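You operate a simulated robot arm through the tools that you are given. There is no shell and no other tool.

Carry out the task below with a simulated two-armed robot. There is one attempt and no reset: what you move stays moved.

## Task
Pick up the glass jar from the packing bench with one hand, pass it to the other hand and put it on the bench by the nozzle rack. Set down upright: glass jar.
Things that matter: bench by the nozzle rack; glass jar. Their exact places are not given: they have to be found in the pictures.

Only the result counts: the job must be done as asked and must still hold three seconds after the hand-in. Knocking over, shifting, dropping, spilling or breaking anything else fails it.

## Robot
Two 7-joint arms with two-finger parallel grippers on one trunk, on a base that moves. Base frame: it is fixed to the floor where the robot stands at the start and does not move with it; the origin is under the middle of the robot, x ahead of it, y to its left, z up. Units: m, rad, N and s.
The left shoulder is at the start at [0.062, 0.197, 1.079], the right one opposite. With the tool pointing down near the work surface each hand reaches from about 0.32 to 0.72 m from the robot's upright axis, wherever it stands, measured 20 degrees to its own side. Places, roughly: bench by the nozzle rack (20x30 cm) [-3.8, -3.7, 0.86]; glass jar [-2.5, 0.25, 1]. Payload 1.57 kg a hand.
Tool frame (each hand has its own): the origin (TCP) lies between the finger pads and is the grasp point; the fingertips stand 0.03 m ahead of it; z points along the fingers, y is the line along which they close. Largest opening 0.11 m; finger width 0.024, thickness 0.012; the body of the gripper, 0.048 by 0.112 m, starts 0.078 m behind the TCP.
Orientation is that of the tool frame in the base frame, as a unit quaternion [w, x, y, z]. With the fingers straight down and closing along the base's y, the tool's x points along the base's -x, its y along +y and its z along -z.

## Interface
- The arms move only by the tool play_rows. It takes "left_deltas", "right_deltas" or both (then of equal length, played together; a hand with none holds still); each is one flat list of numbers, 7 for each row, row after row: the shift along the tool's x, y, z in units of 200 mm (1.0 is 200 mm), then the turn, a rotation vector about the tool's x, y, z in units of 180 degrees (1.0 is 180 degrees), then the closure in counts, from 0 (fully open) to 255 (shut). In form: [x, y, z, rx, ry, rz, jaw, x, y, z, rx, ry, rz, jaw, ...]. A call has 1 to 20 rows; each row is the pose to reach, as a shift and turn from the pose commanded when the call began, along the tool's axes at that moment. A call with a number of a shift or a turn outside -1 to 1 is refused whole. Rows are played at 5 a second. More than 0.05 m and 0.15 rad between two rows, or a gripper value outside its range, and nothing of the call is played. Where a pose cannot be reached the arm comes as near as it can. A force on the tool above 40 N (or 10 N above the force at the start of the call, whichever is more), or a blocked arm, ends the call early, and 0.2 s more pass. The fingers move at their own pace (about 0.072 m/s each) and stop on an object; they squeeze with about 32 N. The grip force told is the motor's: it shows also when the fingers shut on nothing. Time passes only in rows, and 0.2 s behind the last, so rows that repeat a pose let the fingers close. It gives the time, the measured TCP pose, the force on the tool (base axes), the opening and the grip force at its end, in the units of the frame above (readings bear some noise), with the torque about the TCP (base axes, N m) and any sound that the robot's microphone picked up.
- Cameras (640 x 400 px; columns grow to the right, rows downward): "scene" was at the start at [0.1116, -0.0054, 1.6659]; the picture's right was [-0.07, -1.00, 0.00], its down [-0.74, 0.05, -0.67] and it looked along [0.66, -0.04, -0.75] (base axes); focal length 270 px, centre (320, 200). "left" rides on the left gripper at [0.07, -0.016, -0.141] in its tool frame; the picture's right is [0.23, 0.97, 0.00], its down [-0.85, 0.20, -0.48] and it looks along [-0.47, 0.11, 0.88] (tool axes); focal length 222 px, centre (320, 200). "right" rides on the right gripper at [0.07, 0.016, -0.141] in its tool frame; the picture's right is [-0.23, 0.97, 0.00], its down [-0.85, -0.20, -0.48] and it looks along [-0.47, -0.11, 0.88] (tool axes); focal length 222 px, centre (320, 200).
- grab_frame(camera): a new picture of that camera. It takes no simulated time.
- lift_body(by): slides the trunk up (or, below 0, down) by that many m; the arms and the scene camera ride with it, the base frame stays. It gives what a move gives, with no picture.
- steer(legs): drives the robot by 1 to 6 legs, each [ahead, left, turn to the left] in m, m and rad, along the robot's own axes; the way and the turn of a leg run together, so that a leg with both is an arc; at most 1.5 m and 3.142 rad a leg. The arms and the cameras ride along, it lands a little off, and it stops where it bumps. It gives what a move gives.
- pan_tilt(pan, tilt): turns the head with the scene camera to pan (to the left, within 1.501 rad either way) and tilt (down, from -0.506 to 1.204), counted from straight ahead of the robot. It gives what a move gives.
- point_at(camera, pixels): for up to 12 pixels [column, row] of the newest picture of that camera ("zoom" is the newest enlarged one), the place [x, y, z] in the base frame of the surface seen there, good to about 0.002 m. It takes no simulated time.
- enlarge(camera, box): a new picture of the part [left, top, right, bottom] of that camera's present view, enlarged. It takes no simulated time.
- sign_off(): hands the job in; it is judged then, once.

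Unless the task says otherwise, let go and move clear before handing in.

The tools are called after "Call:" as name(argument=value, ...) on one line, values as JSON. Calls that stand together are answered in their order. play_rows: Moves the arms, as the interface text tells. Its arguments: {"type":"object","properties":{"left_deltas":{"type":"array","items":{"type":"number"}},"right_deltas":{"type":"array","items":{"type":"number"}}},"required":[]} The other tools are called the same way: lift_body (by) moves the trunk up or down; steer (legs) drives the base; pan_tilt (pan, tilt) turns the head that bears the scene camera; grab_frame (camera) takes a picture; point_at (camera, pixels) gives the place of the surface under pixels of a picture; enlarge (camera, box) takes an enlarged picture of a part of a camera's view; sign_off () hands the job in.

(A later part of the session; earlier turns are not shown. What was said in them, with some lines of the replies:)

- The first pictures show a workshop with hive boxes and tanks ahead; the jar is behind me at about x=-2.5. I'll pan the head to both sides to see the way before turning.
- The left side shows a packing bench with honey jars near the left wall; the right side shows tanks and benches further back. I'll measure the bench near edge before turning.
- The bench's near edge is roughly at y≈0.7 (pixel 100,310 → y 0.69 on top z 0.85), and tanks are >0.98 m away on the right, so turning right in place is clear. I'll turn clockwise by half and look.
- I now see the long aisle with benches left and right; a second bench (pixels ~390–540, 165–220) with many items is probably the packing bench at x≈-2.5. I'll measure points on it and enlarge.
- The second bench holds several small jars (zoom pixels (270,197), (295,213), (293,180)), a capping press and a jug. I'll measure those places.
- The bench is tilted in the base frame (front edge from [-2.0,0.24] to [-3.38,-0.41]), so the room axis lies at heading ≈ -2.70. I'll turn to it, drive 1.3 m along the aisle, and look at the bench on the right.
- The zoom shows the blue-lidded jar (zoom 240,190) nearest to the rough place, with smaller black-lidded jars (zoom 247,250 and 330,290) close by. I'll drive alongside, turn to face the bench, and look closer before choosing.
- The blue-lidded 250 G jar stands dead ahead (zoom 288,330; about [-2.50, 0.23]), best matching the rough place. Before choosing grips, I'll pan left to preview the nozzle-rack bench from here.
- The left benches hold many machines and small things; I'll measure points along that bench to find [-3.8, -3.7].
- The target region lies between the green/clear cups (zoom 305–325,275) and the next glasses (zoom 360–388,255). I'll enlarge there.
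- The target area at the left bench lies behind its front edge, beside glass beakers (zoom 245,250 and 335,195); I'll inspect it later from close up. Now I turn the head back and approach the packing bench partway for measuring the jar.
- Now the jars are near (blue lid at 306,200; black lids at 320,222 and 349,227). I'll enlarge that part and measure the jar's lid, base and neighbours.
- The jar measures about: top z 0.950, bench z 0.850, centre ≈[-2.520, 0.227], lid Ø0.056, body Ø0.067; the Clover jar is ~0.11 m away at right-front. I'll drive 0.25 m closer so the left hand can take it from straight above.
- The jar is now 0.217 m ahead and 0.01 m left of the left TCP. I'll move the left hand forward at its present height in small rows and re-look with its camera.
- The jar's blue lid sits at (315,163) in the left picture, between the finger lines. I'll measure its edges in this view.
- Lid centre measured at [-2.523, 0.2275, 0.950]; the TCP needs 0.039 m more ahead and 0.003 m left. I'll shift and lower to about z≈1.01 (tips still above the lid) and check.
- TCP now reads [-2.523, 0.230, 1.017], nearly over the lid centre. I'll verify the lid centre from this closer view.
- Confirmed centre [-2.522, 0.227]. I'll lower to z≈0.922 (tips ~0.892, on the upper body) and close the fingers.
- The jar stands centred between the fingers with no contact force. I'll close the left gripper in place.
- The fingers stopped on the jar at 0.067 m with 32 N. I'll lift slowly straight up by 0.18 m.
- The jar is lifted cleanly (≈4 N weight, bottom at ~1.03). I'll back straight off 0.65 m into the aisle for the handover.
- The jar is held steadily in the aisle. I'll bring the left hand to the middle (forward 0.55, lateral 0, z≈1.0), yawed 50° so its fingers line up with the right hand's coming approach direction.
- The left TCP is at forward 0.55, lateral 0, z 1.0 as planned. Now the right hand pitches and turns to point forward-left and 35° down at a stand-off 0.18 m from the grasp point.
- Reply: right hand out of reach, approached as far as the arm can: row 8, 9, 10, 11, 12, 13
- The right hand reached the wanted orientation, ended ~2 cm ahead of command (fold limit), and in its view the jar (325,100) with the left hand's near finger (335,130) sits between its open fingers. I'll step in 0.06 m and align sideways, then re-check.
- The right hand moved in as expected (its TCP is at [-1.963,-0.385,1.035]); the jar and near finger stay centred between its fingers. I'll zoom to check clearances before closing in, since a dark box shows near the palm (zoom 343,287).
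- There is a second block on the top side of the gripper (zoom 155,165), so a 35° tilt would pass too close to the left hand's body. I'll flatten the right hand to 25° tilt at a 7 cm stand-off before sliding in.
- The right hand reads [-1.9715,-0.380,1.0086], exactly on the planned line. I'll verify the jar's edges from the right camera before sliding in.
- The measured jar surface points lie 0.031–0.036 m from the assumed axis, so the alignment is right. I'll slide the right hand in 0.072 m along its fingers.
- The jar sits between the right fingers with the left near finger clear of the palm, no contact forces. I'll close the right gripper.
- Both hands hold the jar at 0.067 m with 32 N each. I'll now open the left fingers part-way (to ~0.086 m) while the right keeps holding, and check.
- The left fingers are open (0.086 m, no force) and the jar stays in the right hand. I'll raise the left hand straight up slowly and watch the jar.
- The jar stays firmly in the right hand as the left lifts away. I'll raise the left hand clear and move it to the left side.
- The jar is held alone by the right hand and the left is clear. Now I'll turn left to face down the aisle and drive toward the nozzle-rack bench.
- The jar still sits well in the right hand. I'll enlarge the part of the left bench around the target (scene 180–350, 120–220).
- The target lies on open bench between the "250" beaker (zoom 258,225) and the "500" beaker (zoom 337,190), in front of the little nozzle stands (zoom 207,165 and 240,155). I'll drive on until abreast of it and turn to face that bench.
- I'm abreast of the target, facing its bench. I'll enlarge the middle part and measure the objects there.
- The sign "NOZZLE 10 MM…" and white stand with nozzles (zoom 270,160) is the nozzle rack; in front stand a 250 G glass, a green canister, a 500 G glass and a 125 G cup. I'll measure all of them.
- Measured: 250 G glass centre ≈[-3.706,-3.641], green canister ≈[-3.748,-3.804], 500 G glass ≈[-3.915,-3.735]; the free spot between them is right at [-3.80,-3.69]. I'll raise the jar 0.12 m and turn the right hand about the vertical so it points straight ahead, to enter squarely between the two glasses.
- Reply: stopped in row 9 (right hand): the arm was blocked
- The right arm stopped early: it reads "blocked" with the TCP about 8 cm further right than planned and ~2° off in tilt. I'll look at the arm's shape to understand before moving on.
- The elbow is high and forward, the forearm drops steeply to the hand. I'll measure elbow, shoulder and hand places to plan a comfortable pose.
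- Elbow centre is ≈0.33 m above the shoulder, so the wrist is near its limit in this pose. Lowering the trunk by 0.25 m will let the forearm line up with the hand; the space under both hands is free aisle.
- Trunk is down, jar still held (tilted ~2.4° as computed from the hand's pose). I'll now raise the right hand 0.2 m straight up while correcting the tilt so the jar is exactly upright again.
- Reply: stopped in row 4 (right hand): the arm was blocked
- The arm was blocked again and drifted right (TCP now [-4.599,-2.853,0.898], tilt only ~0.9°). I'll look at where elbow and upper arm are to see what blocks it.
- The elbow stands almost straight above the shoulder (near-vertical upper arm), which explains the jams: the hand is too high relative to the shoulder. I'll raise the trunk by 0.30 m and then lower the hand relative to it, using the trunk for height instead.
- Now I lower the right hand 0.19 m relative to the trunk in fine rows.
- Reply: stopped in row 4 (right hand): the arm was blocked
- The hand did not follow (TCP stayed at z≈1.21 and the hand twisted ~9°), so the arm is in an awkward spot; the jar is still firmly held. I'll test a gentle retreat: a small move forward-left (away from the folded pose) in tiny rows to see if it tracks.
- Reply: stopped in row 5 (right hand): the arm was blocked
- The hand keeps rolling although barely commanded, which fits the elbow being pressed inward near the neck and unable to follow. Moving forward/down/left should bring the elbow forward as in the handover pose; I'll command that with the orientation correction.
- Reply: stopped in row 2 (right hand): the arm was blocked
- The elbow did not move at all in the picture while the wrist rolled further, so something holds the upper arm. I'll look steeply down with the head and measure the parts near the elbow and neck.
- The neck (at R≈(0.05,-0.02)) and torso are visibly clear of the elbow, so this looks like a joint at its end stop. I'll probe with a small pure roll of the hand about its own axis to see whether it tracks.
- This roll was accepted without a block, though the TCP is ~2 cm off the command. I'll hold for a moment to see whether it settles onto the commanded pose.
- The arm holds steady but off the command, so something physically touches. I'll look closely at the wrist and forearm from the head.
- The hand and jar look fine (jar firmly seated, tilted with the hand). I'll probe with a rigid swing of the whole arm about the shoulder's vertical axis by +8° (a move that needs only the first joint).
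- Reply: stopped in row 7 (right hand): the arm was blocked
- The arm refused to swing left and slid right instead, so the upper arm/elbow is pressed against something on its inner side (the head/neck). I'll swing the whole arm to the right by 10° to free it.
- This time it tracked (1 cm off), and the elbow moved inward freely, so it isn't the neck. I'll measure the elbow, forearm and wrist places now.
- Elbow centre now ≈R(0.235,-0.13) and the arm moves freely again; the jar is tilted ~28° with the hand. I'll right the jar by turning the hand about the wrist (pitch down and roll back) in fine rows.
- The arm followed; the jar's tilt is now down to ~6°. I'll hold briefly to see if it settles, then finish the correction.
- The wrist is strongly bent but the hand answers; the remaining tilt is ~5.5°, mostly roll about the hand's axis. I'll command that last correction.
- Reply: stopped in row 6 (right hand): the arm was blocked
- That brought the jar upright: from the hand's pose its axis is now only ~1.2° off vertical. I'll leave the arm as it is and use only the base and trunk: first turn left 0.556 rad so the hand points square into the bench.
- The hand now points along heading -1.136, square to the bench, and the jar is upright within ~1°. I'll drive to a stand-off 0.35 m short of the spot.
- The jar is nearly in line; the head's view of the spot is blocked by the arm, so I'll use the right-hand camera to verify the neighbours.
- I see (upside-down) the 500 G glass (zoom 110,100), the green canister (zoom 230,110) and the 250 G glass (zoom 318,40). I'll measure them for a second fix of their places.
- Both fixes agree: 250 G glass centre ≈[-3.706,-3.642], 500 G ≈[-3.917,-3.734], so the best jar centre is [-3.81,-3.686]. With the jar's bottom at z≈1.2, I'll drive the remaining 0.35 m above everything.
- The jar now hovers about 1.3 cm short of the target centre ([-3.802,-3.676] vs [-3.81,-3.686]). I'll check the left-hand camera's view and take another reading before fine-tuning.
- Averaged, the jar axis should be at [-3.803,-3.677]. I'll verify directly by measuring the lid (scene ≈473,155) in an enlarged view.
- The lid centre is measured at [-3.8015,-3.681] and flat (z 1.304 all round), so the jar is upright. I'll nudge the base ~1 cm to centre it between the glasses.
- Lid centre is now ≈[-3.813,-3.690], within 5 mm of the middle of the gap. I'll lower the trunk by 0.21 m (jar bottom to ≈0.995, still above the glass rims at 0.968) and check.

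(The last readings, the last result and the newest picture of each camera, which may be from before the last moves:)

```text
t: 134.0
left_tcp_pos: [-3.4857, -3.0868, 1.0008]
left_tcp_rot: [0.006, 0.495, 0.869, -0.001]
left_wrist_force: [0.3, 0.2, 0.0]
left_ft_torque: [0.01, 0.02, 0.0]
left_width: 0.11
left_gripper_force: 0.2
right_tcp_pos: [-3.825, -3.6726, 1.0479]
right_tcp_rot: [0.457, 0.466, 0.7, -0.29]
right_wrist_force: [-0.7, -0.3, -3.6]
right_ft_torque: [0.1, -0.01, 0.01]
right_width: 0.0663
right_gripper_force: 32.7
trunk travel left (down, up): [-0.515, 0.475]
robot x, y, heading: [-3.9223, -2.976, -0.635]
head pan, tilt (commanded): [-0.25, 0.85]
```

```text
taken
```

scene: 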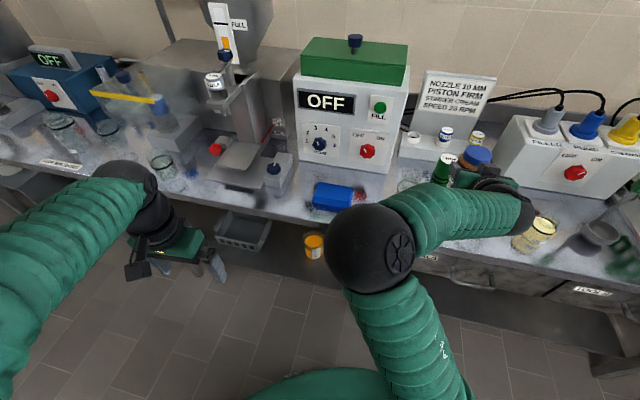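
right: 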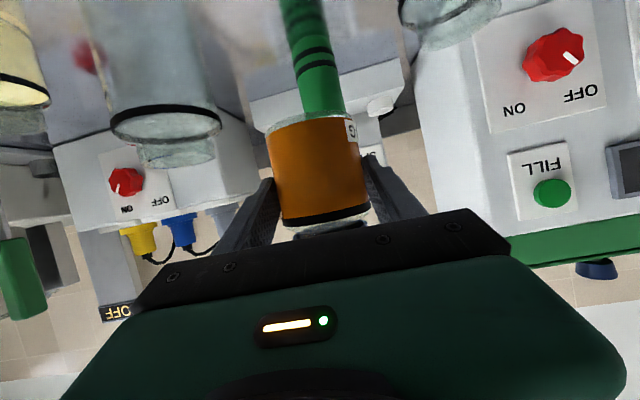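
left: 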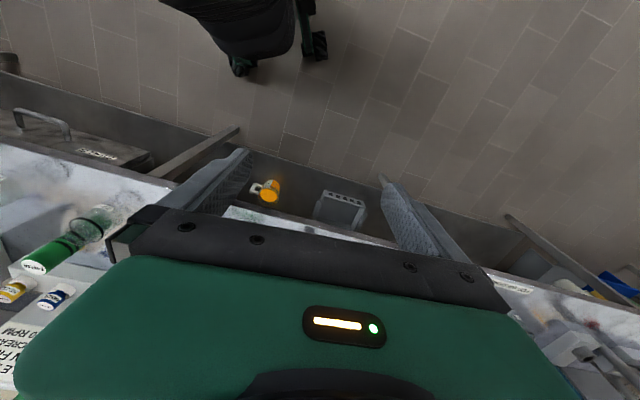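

Heights look right; I'll measure both glass rims and the canister again from the right camera relative to the hand.

Call:
point_at(camera="right", pixels=[[112, 120], [221, 128], [165, 142], [170, 112], [405, 25], [440, 42], [495, 12], [340, 100], [318, 50], [222, 60]])

Call:
enlarge(camera="scene", box=[400, 120, 560, 220])

Call:
point_at(camera="zoom", pixels=[[310, 140], [255, 140], [365, 150], [300, 110], [310, 165], [190, 160], [40, 270], [560, 420]])

```text
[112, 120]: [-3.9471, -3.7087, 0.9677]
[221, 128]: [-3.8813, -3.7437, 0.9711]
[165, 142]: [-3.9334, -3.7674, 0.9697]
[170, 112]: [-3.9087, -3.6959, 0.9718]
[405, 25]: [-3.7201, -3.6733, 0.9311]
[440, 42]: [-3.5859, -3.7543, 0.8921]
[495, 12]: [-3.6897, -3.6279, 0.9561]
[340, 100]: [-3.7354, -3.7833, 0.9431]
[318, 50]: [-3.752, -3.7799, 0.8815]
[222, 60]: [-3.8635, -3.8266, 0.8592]
```

```text
4.00 times, centred on (480, 170) of scene
```

zoom: 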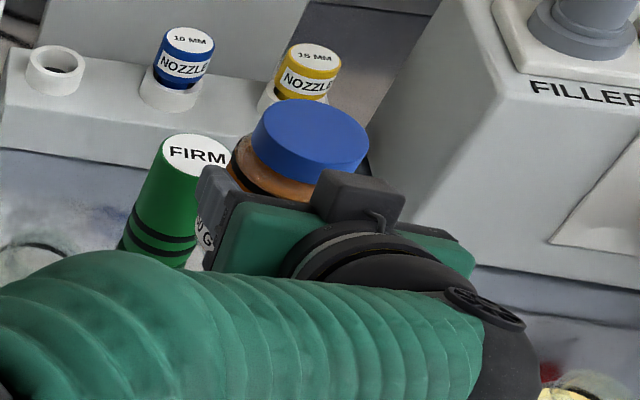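

```text
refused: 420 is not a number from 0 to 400
```

Call:
point_at(camera="zoom", pixels=[[310, 140], [255, 140], [365, 150], [300, 105], [310, 165], [195, 155], [350, 120], [270, 115]])

```text
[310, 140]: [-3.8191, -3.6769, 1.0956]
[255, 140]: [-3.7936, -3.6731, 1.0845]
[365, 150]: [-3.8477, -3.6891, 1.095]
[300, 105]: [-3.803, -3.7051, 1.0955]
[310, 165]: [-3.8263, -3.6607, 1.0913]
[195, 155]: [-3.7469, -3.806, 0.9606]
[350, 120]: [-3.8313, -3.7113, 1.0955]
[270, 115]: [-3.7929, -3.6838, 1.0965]
```

The jar is at ≈[-3.818,-3.686], bottom at ≈0.9955, with ≥2.6 cm clear to the 500 G glass on one side and 4 cm to the 250 G on the other. I'll lower another 0.12 m (bottom to ≈0.876).

Call:
lift_body(by=-0.12)

Call:
grab_frame(camera="right")

Call:
grab_frame(camera="scene")

Call:
enlarge(camera="scene", box=[400, 120, 560, 220])

```text
t: 135.5
left_tcp_pos: [-3.4857, -3.0875, 0.8803]
left_tcp_rot: [0.006, 0.495, 0.869, -0.002]
left_wrist_force: [-0.6, -0.4, 0.4]
left_ft_torque: [0.0, 0.01, 0.03]
left_width: 0.11
left_gripper_force: 0.1
right_tcp_pos: [-3.8245, -3.6722, 0.9281]
right_tcp_rot: [0.458, 0.464, 0.7, -0.29]
right_wrist_force: [0.0, -0.7, -4.3]
right_ft_torque: [0.09, -0.03, 0.0]
right_width: 0.0661
right_gripper_force: 32.0
trunk travel left (down, up): [-0.395, 0.595]
robot x, y, heading: [-3.9283, -2.974, -0.634]
head pan, tilt (commanded): [-0.25, 0.85]
```

```text
taken
```

right: 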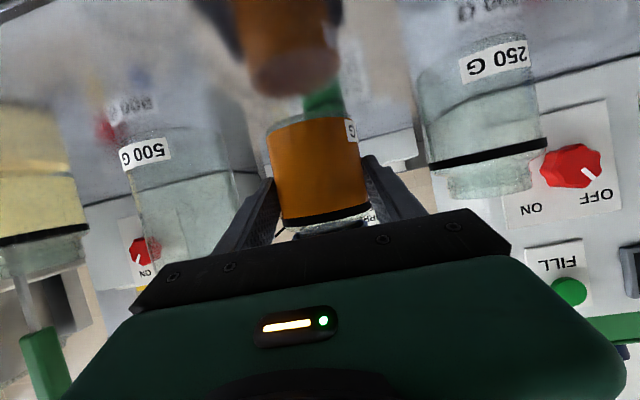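

```text
taken
```

scene: 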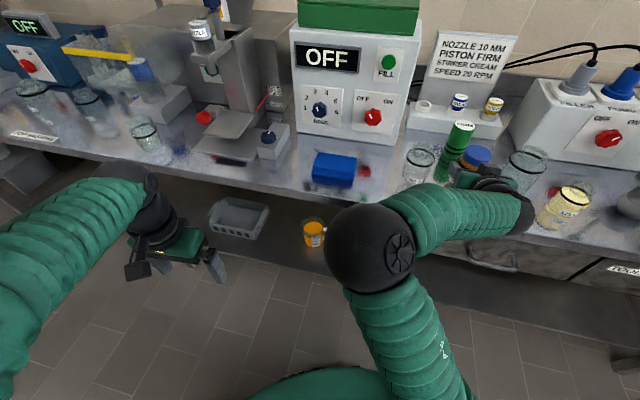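

```text
4.00 times, centred on (480, 170) of scene
```

zoom: 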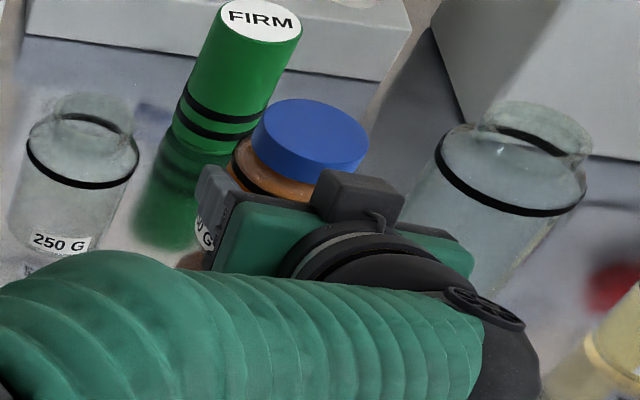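

The jar sits between the two glasses. I'll measure the gripper's right end and the 500 G glass's nearest edge, and the lid height, to confirm clearances.

Call:
point_at(camera="zoom", pixels=[[468, 255], [455, 240], [438, 150], [445, 170], [310, 140], [365, 150], [270, 115], [300, 105], [215, 180], [138, 155], [520, 320], [90, 240]])

Call:
point_at(camera="right", pixels=[[145, 155], [155, 210], [238, 180], [425, 130], [432, 162], [290, 60], [262, 215], [375, 200]])

```text
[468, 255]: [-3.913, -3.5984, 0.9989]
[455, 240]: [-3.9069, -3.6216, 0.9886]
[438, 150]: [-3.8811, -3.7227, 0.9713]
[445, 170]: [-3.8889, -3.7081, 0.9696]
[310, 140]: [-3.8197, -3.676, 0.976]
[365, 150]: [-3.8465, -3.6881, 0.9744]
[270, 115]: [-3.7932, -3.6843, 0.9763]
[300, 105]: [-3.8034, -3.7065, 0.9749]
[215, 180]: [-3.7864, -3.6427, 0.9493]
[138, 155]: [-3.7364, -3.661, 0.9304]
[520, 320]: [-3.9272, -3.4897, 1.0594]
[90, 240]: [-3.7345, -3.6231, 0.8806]
```

```text
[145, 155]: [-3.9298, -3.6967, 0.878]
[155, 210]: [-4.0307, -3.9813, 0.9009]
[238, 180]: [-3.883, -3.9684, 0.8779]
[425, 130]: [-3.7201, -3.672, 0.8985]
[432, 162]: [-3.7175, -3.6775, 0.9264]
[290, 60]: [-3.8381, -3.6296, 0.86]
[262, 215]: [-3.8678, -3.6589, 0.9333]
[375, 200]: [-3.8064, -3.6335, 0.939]
```

All clear (gripper end is ~7 cm from the 500 G glass); jar bottom ≈0.8755. I'll lower 0.012 m more, then finish in small steps.

Call:
lift_body(by=-0.012)

Call:
lift_body(by=-0.003)

Call:
enlarge(camera="scene", box=[400, 120, 560, 220])

Call:
point_at(camera="zoom", pixels=[[310, 140], [350, 140], [270, 120], [300, 110], [330, 130]])

```text
t: 136.1
left_tcp_pos: [-3.4856, -3.0871, 0.869]
left_tcp_rot: [0.006, 0.495, 0.869, -0.001]
left_wrist_force: [0.8, -0.5, -0.6]
left_ft_torque: [0.01, -0.01, 0.01]
left_width: 0.1102
left_gripper_force: 0.1
right_tcp_pos: [-3.8236, -3.6724, 0.9161]
right_tcp_rot: [0.457, 0.466, 0.699, -0.291]
right_wrist_force: [0.1, -0.2, -4.9]
right_ft_torque: [0.07, 0.0, 0.02]
right_width: 0.0662
right_gripper_force: 31.7
trunk travel left (down, up): [-0.383, 0.607]
robot x, y, heading: [-3.9275, -2.975, -0.631]
head pan, tilt (commanded): [-0.25, 0.85]
```

```text
t: 136.6
left_tcp_pos: [-3.4858, -3.0874, 0.8673]
left_tcp_rot: [0.006, 0.495, 0.869, -0.002]
left_wrist_force: [0.2, -0.5, -0.4]
left_ft_torque: [-0.03, 0.01, 0.01]
left_width: 0.1099
left_gripper_force: 0.0
right_tcp_pos: [-3.8251, -3.673, 0.9139]
right_tcp_rot: [0.458, 0.465, 0.7, -0.29]
right_wrist_force: [-1.0, 0.1, -4.6]
right_ft_torque: [0.11, 0.05, 0.01]
right_width: 0.0664
right_gripper_force: 31.8
trunk travel left (down, up): [-0.38, 0.61]
robot x, y, heading: [-3.9253, -2.9766, -0.632]
head pan, tilt (commanded): [-0.25, 0.85]
```

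```text
4.00 times, centred on (480, 170) of scene
```

zoom: 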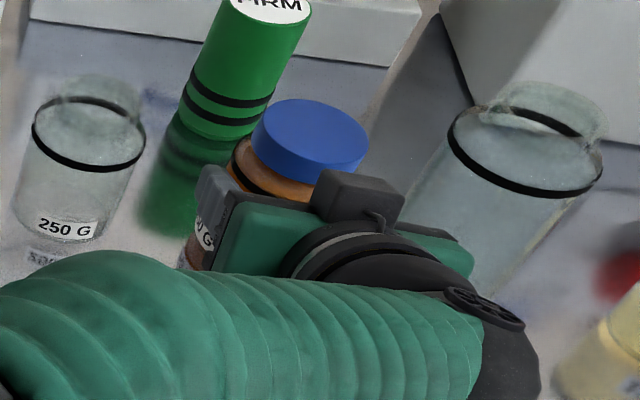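

```text
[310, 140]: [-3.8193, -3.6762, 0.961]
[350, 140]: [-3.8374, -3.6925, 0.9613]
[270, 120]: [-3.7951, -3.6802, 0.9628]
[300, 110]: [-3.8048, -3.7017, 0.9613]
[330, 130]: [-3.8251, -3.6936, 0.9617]
```

Lid top at 0.961 means the bottom is ~1 mm above the bench. I'll lower in 2 mm steps until the force shows contact.

Call:
lift_body(by=-0.002)

Call:
lift_body(by=-0.001)

```text
t: 137.2
left_tcp_pos: [-3.486, -3.0871, 0.8657]
left_tcp_rot: [0.008, 0.493, 0.87, -0.002]
left_wrist_force: [0.4, 0.6, -0.5]
left_ft_torque: [0.0, -0.02, -0.03]
left_width: 0.11
left_gripper_force: 0.0
right_tcp_pos: [-3.8241, -3.672, 0.9141]
right_tcp_rot: [0.46, 0.464, 0.699, -0.291]
right_wrist_force: [-0.9, -2.1, 1.7]
right_ft_torque: [-0.14, 0.2, -0.01]
right_width: 0.0662
right_gripper_force: 32.3
trunk travel left (down, up): [-0.378, 0.612]
robot x, y, heading: [-3.9262, -2.9768, -0.637]
head pan, tilt (commanded): [-0.25, 0.85]
```

```text
t: 137.7
left_tcp_pos: [-3.4864, -3.0866, 0.8643]
left_tcp_rot: [0.007, 0.495, 0.869, -0.002]
left_wrist_force: [-0.3, -0.1, -0.6]
left_ft_torque: [-0.01, 0.0, 0.02]
left_width: 0.1101
left_gripper_force: 0.1
right_tcp_pos: [-3.8248, -3.6726, 0.9125]
right_tcp_rot: [0.459, 0.465, 0.699, -0.292]
right_wrist_force: [-1.0, -4.2, 8.8]
right_ft_torque: [-0.34, 0.34, 0.11]
right_width: 0.0663
right_gripper_force: 32.0
trunk travel left (down, up): [-0.377, 0.613]
robot x, y, heading: [-3.9252, -2.9755, -0.636]
head pan, tilt (commanded): [-0.25, 0.85]
```

Contact is clear (weight off the hand, +8.8 N up). I'll ease the preload by 1 mm, then open the right fingers a little without moving the arm.

Call:
lift_body(by=0.001)

Call:
play_rows(right_deltas=[0, 0, 0, 0, 0, 0, 90, 0, 0, 0, 0, 0, 0, 60, 0, 0, 0, 0, 0, 0, 60])

Call:
grab_frame(camera="right")

Call:
enlarge(camera="scene", box=[400, 120, 560, 220])

```text
t: 138.2
left_tcp_pos: [-3.4856, -3.0864, 0.8655]
left_tcp_rot: [0.007, 0.495, 0.869, -0.001]
left_wrist_force: [-1.0, 0.0, -0.6]
left_ft_torque: [0.01, 0.01, 0.0]
left_width: 0.1098
left_gripper_force: 0.2
right_tcp_pos: [-3.8254, -3.6716, 0.9132]
right_tcp_rot: [0.458, 0.465, 0.7, -0.292]
right_wrist_force: [-0.7, -4.8, 10.9]
right_ft_torque: [-0.41, 0.37, 0.12]
right_width: 0.0664
right_gripper_force: 32.3
trunk travel left (down, up): [-0.378, 0.612]
robot x, y, heading: [-3.927, -2.9745, -0.632]
head pan, tilt (commanded): [-0.25, 0.85]
```

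```text
t: 139.0
left_tcp_pos: [-3.4856, -3.0864, 0.8658]
left_tcp_rot: [0.007, 0.495, 0.869, -0.002]
left_wrist_force: [-0.4, -1.0, 0.3]
left_ft_torque: [-0.02, 0.05, -0.02]
left_width: 0.1101
left_gripper_force: 0.2
right_tcp_pos: [-3.8255, -3.6726, 0.9123]
right_tcp_rot: [0.456, 0.465, 0.7, -0.291]
right_wrist_force: [0.2, 0.3, 0.1]
right_ft_torque: [-0.02, 0.02, 0.02]
right_width: 0.0842
right_gripper_force: 0.0
trunk travel left (down, up): [-0.378, 0.612]
robot x, y, heading: [-3.9265, -2.977, -0.635]
head pan, tilt (commanded): [-0.25, 0.85]
```

```text
taken
```

right: 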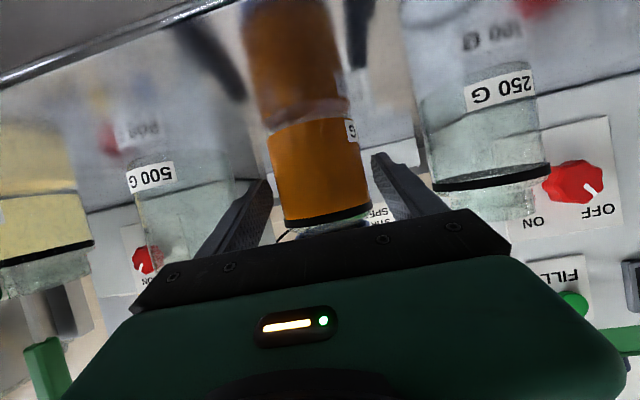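

```text
4.00 times, centred on (480, 170) of scene
```

zoom: 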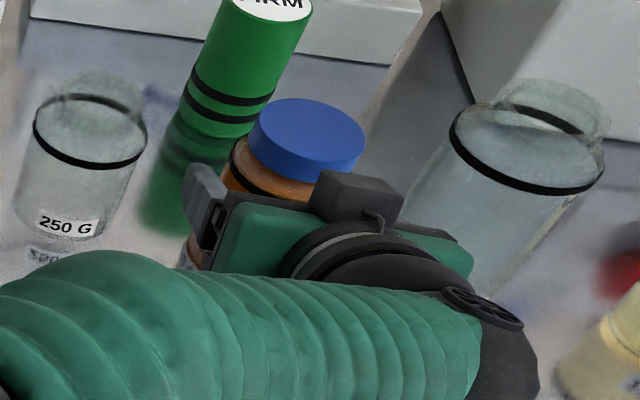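

The fingers opened to 0.084 m with zero force and the jar stands on the bench. I'll zoom in on the right camera to check the gap on both sides before lifting away.

Call:
enlarge(camera="right", box=[220, 110, 430, 241])

Call:
point_at(camera="scene", pixels=[[477, 153], [463, 150], [491, 157], [475, 147]])

```text
3.05 times, centred on (325, 176) of right
```

zoom: 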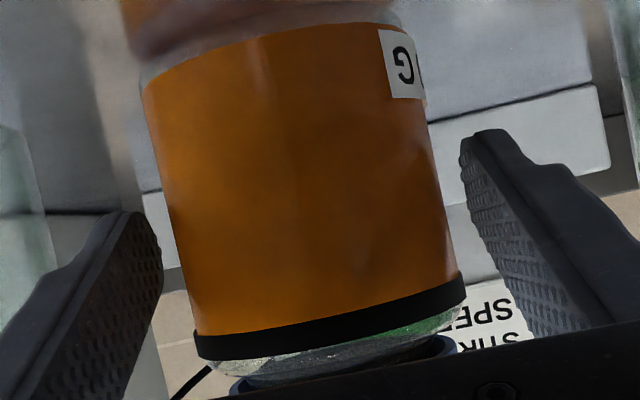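

```text
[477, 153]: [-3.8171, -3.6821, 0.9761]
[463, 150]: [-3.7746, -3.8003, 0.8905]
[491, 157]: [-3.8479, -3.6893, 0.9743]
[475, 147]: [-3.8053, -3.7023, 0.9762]
```

Both fingers stand clear of the jar (zoom left gap ~165 px column, right gap ~450 px column), but I'll widen a little more for safety, then raise the hand straight up with the trunk.

Call:
play_rows(right_deltas=[0, 0, 0, 0, 0, 0, 40, 0, 0, 0, 0, 0, 0, 40])

Call:
enlarge(camera="right", box=[200, 100, 440, 250])

```text
t: 139.6
left_tcp_pos: [-3.4862, -3.0856, 0.8644]
left_tcp_rot: [0.007, 0.495, 0.869, -0.003]
left_wrist_force: [0.2, 0.3, 0.5]
left_ft_torque: [-0.01, 0.03, -0.02]
left_width: 0.1101
left_gripper_force: 0.0
right_tcp_pos: [-3.8243, -3.6721, 0.9128]
right_tcp_rot: [0.456, 0.466, 0.7, -0.292]
right_wrist_force: [-0.2, 0.8, 0.4]
right_ft_torque: [0.01, 0.01, -0.02]
right_width: 0.0929
right_gripper_force: 0.1
trunk travel left (down, up): [-0.378, 0.612]
robot x, y, heading: [-3.9261, -2.9719, -0.635]
head pan, tilt (commanded): [-0.25, 0.85]
```

```text
2.67 times, centred on (320, 175) of right
```

zoom: 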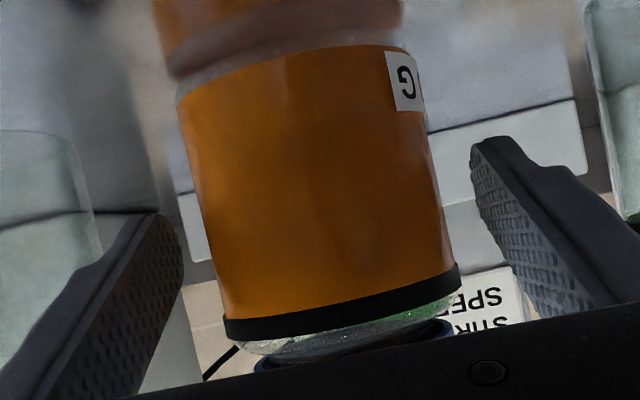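

Gaps are now generous on both sides. I'll raise the trunk 0.03 m first and check that the jar stays put.

Call:
lift_body(by=0.03)

Call:
enlarge(camera="right", box=[200, 60, 440, 210])

Call:
enlarge(camera="scene", box=[400, 120, 560, 220])

Call:
point_at(camera="zoom", pixels=[[310, 140], [340, 140], [275, 130], [300, 115], [325, 130]])

```text
t: 140.3
left_tcp_pos: [-3.4854, -3.087, 0.8958]
left_tcp_rot: [0.007, 0.494, 0.869, -0.002]
left_wrist_force: [0.1, 0.1, -0.8]
left_ft_torque: [0.0, 0.03, 0.01]
left_width: 0.1098
left_gripper_force: 0.0
right_tcp_pos: [-3.8248, -3.6725, 0.9436]
right_tcp_rot: [0.456, 0.465, 0.701, -0.292]
right_wrist_force: [0.0, 0.6, -0.5]
right_ft_torque: [-0.04, 0.0, -0.02]
right_width: 0.0928
right_gripper_force: 0.2
trunk travel left (down, up): [-0.408, 0.582]
robot x, y, heading: [-3.9265, -2.9754, -0.643]
head pan, tilt (commanded): [-0.25, 0.85]
```

```text
2.67 times, centred on (320, 135) of right
```

zoom: 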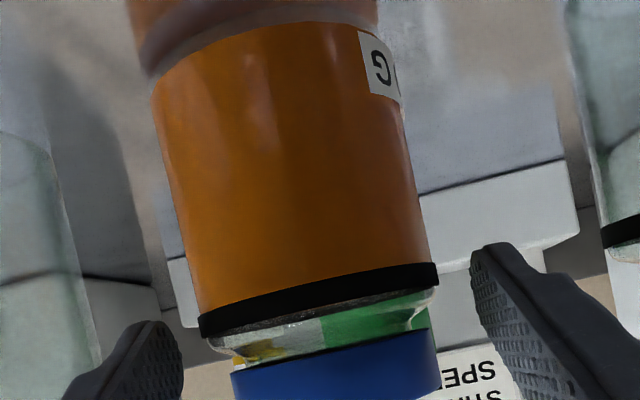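

```text
4.00 times, centred on (480, 170) of scene
```

zoom: 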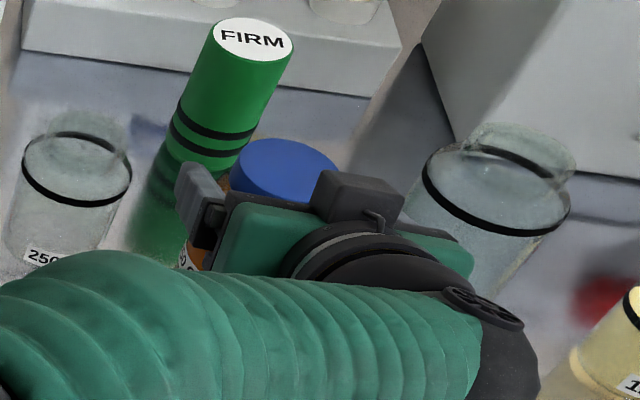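

```text
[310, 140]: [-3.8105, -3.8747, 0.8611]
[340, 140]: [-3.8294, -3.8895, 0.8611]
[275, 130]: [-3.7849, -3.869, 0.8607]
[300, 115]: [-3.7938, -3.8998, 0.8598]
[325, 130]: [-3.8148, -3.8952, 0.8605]
```

The hand rises and the jar stays put. I'll raise the trunk another 0.25 m to clear everything.

Call:
lift_body(by=0.25)

Call:
grab_frame(camera="right")

Call:
grab_frame(camera="scene")

```text
t: 142.9
left_tcp_pos: [-3.4852, -3.0865, 1.1454]
left_tcp_rot: [0.006, 0.495, 0.869, -0.002]
left_wrist_force: [0.5, -0.8, 0.3]
left_ft_torque: [0.0, -0.01, -0.01]
left_width: 0.1099
left_gripper_force: 0.0
right_tcp_pos: [-3.8241, -3.6728, 1.1937]
right_tcp_rot: [0.458, 0.464, 0.7, -0.291]
right_wrist_force: [-0.3, -0.3, -0.3]
right_ft_torque: [0.0, 0.01, -0.03]
right_width: 0.0928
right_gripper_force: 0.1
trunk travel left (down, up): [-0.658, 0.332]
robot x, y, heading: [-3.9257, -2.9732, -0.631]
head pan, tilt (commanded): [-0.25, 0.85]
```

```text
taken
```

right: 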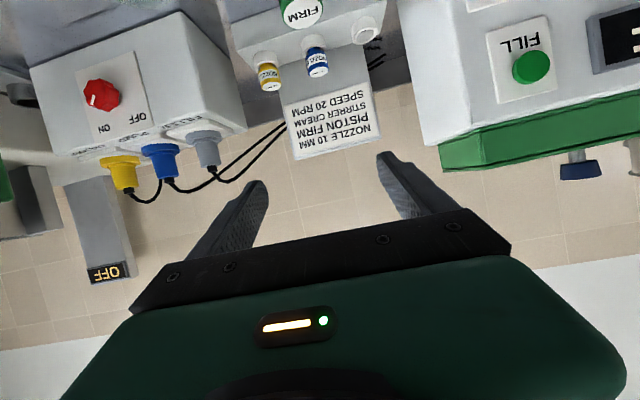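

```text
taken
```

scene: 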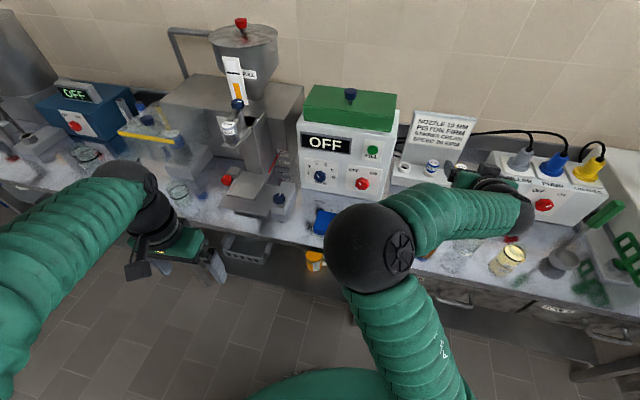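

The hand is empty and high above the bench. I'll back the robot off 0.4 m along the bench normal and look at the result.

Call:
steer(legs=[[-0.36, 0.18, 0]])

Call:
pan_tilt(pan=-0.35, tilt=0.65)

Call:
grab_frame(camera="scene")

Call:
grab_frame(camera="right")

```text
t: 145.4
left_tcp_pos: [-3.6701, -2.7332, 1.1459]
left_tcp_rot: [0.007, 0.496, 0.869, 0.0]
left_wrist_force: [0.5, 0.0, -0.2]
left_ft_torque: [0.0, -0.02, 0.0]
left_width: 0.1102
left_gripper_force: 0.1
right_tcp_pos: [-4.0132, -3.3189, 1.1907]
right_tcp_rot: [0.455, 0.467, 0.7, -0.292]
right_wrist_force: [-0.2, 0.3, 0.5]
right_ft_torque: [0.02, 0.01, 0.02]
right_width: 0.0928
right_gripper_force: 0.1
trunk travel left (down, up): [-0.658, 0.332]
robot x, y, heading: [-4.1083, -2.6182, -0.638]
head pan, tilt (commanded): [-0.25, 0.85]
```

```text
t: 146.1
left_tcp_pos: [-3.6722, -2.7314, 1.1456]
left_tcp_rot: [0.007, 0.496, 0.868, -0.001]
left_wrist_force: [0.3, -0.4, 0.5]
left_ft_torque: [0.0, 0.0, 0.0]
left_width: 0.1099
left_gripper_force: 0.1
right_tcp_pos: [-4.015, -3.3171, 1.1927]
right_tcp_rot: [0.456, 0.467, 0.699, -0.292]
right_wrist_force: [0.0, 0.6, 0.7]
right_ft_torque: [-0.02, -0.03, -0.03]
right_width: 0.0925
right_gripper_force: 0.0
trunk travel left (down, up): [-0.658, 0.332]
robot x, y, heading: [-4.1109, -2.6179, -0.638]
head pan, tilt (commanded): [-0.351, 0.649]
```

```text
taken
```

scene: 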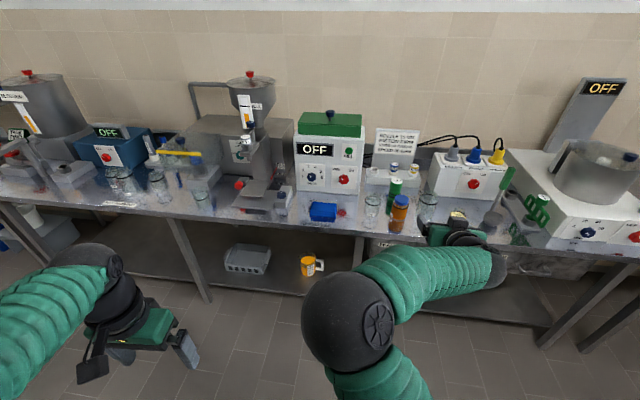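

```text
taken
```

right: 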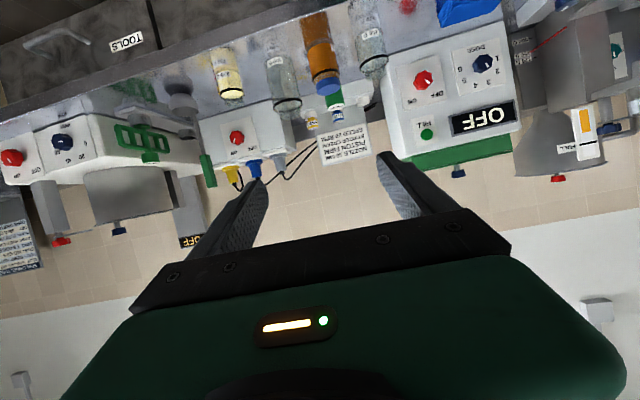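

The jar stands upright between the 250 G and 500 G glasses (scene ≈399,213). I'll enlarge and measure the final state.

Call:
enlarge(camera="scene", box=[336, 150, 464, 230])

Call:
point_at(camera="zoom", pixels=[[320, 230], [285, 235], [355, 235], [318, 300], [178, 290], [455, 290], [290, 160], [320, 380]])

```text
5.00 times, centred on (400, 190) of scene
```

zoom: 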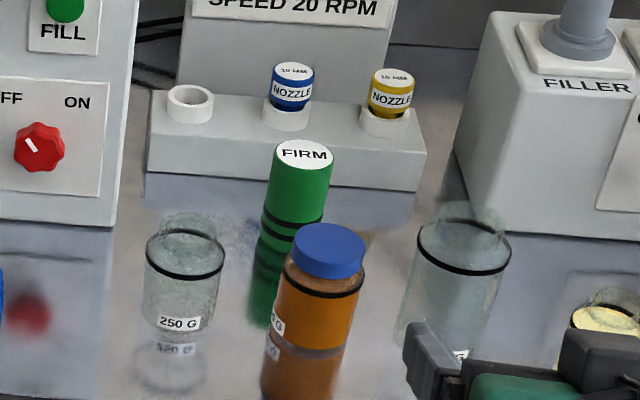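

```text
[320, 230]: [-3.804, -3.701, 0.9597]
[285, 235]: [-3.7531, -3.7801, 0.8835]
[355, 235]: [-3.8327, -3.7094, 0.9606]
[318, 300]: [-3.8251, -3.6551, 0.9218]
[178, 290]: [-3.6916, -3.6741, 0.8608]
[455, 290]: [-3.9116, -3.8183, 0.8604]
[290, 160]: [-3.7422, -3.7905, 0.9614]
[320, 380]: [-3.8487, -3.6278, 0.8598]
```

The glass jar is on the bench by the nozzle rack. It stands upright at about [-3.818, -3.688], with its lid flat at z 0.960 on the 0.860 bench, clear of its neighbours, which have not moved. Both hands are empty and backed off, so I'm handing in.

Call:
sign_off()

```text
The job is handed in.
```

The glass jar is now standing upright on the bench by the nozzle rack, and the job is handed in.

- **Which jar:** Several jars stood on the packing bench. I took the blue-lidded 250 G one because it matched the given place best.
- **Pick-up and pass:** The left hand picked the jar up from the packing bench. It passed the jar in mid-air to the right hand, which placed it.
- **Final position:** The jar is centred at about [-3.818, -3.688], within about 2.5 cm of the given spot. It stands between the 250 G and 500 G glasses. I measured its top at z 0.960, so its base rests on the bench at 0.860.
- **Other items:** The last pictures showed nothing near the placing spot moved or touched. I did not re-photograph the packing bench closely after leaving it.
- **Transit:** After the handover the right arm jammed several times in the aisle and the jar tilted up to about 28°. It stayed gripped with its lid on, and I set it upright again before placing it.

Both hands are empty and backed away from the bench.
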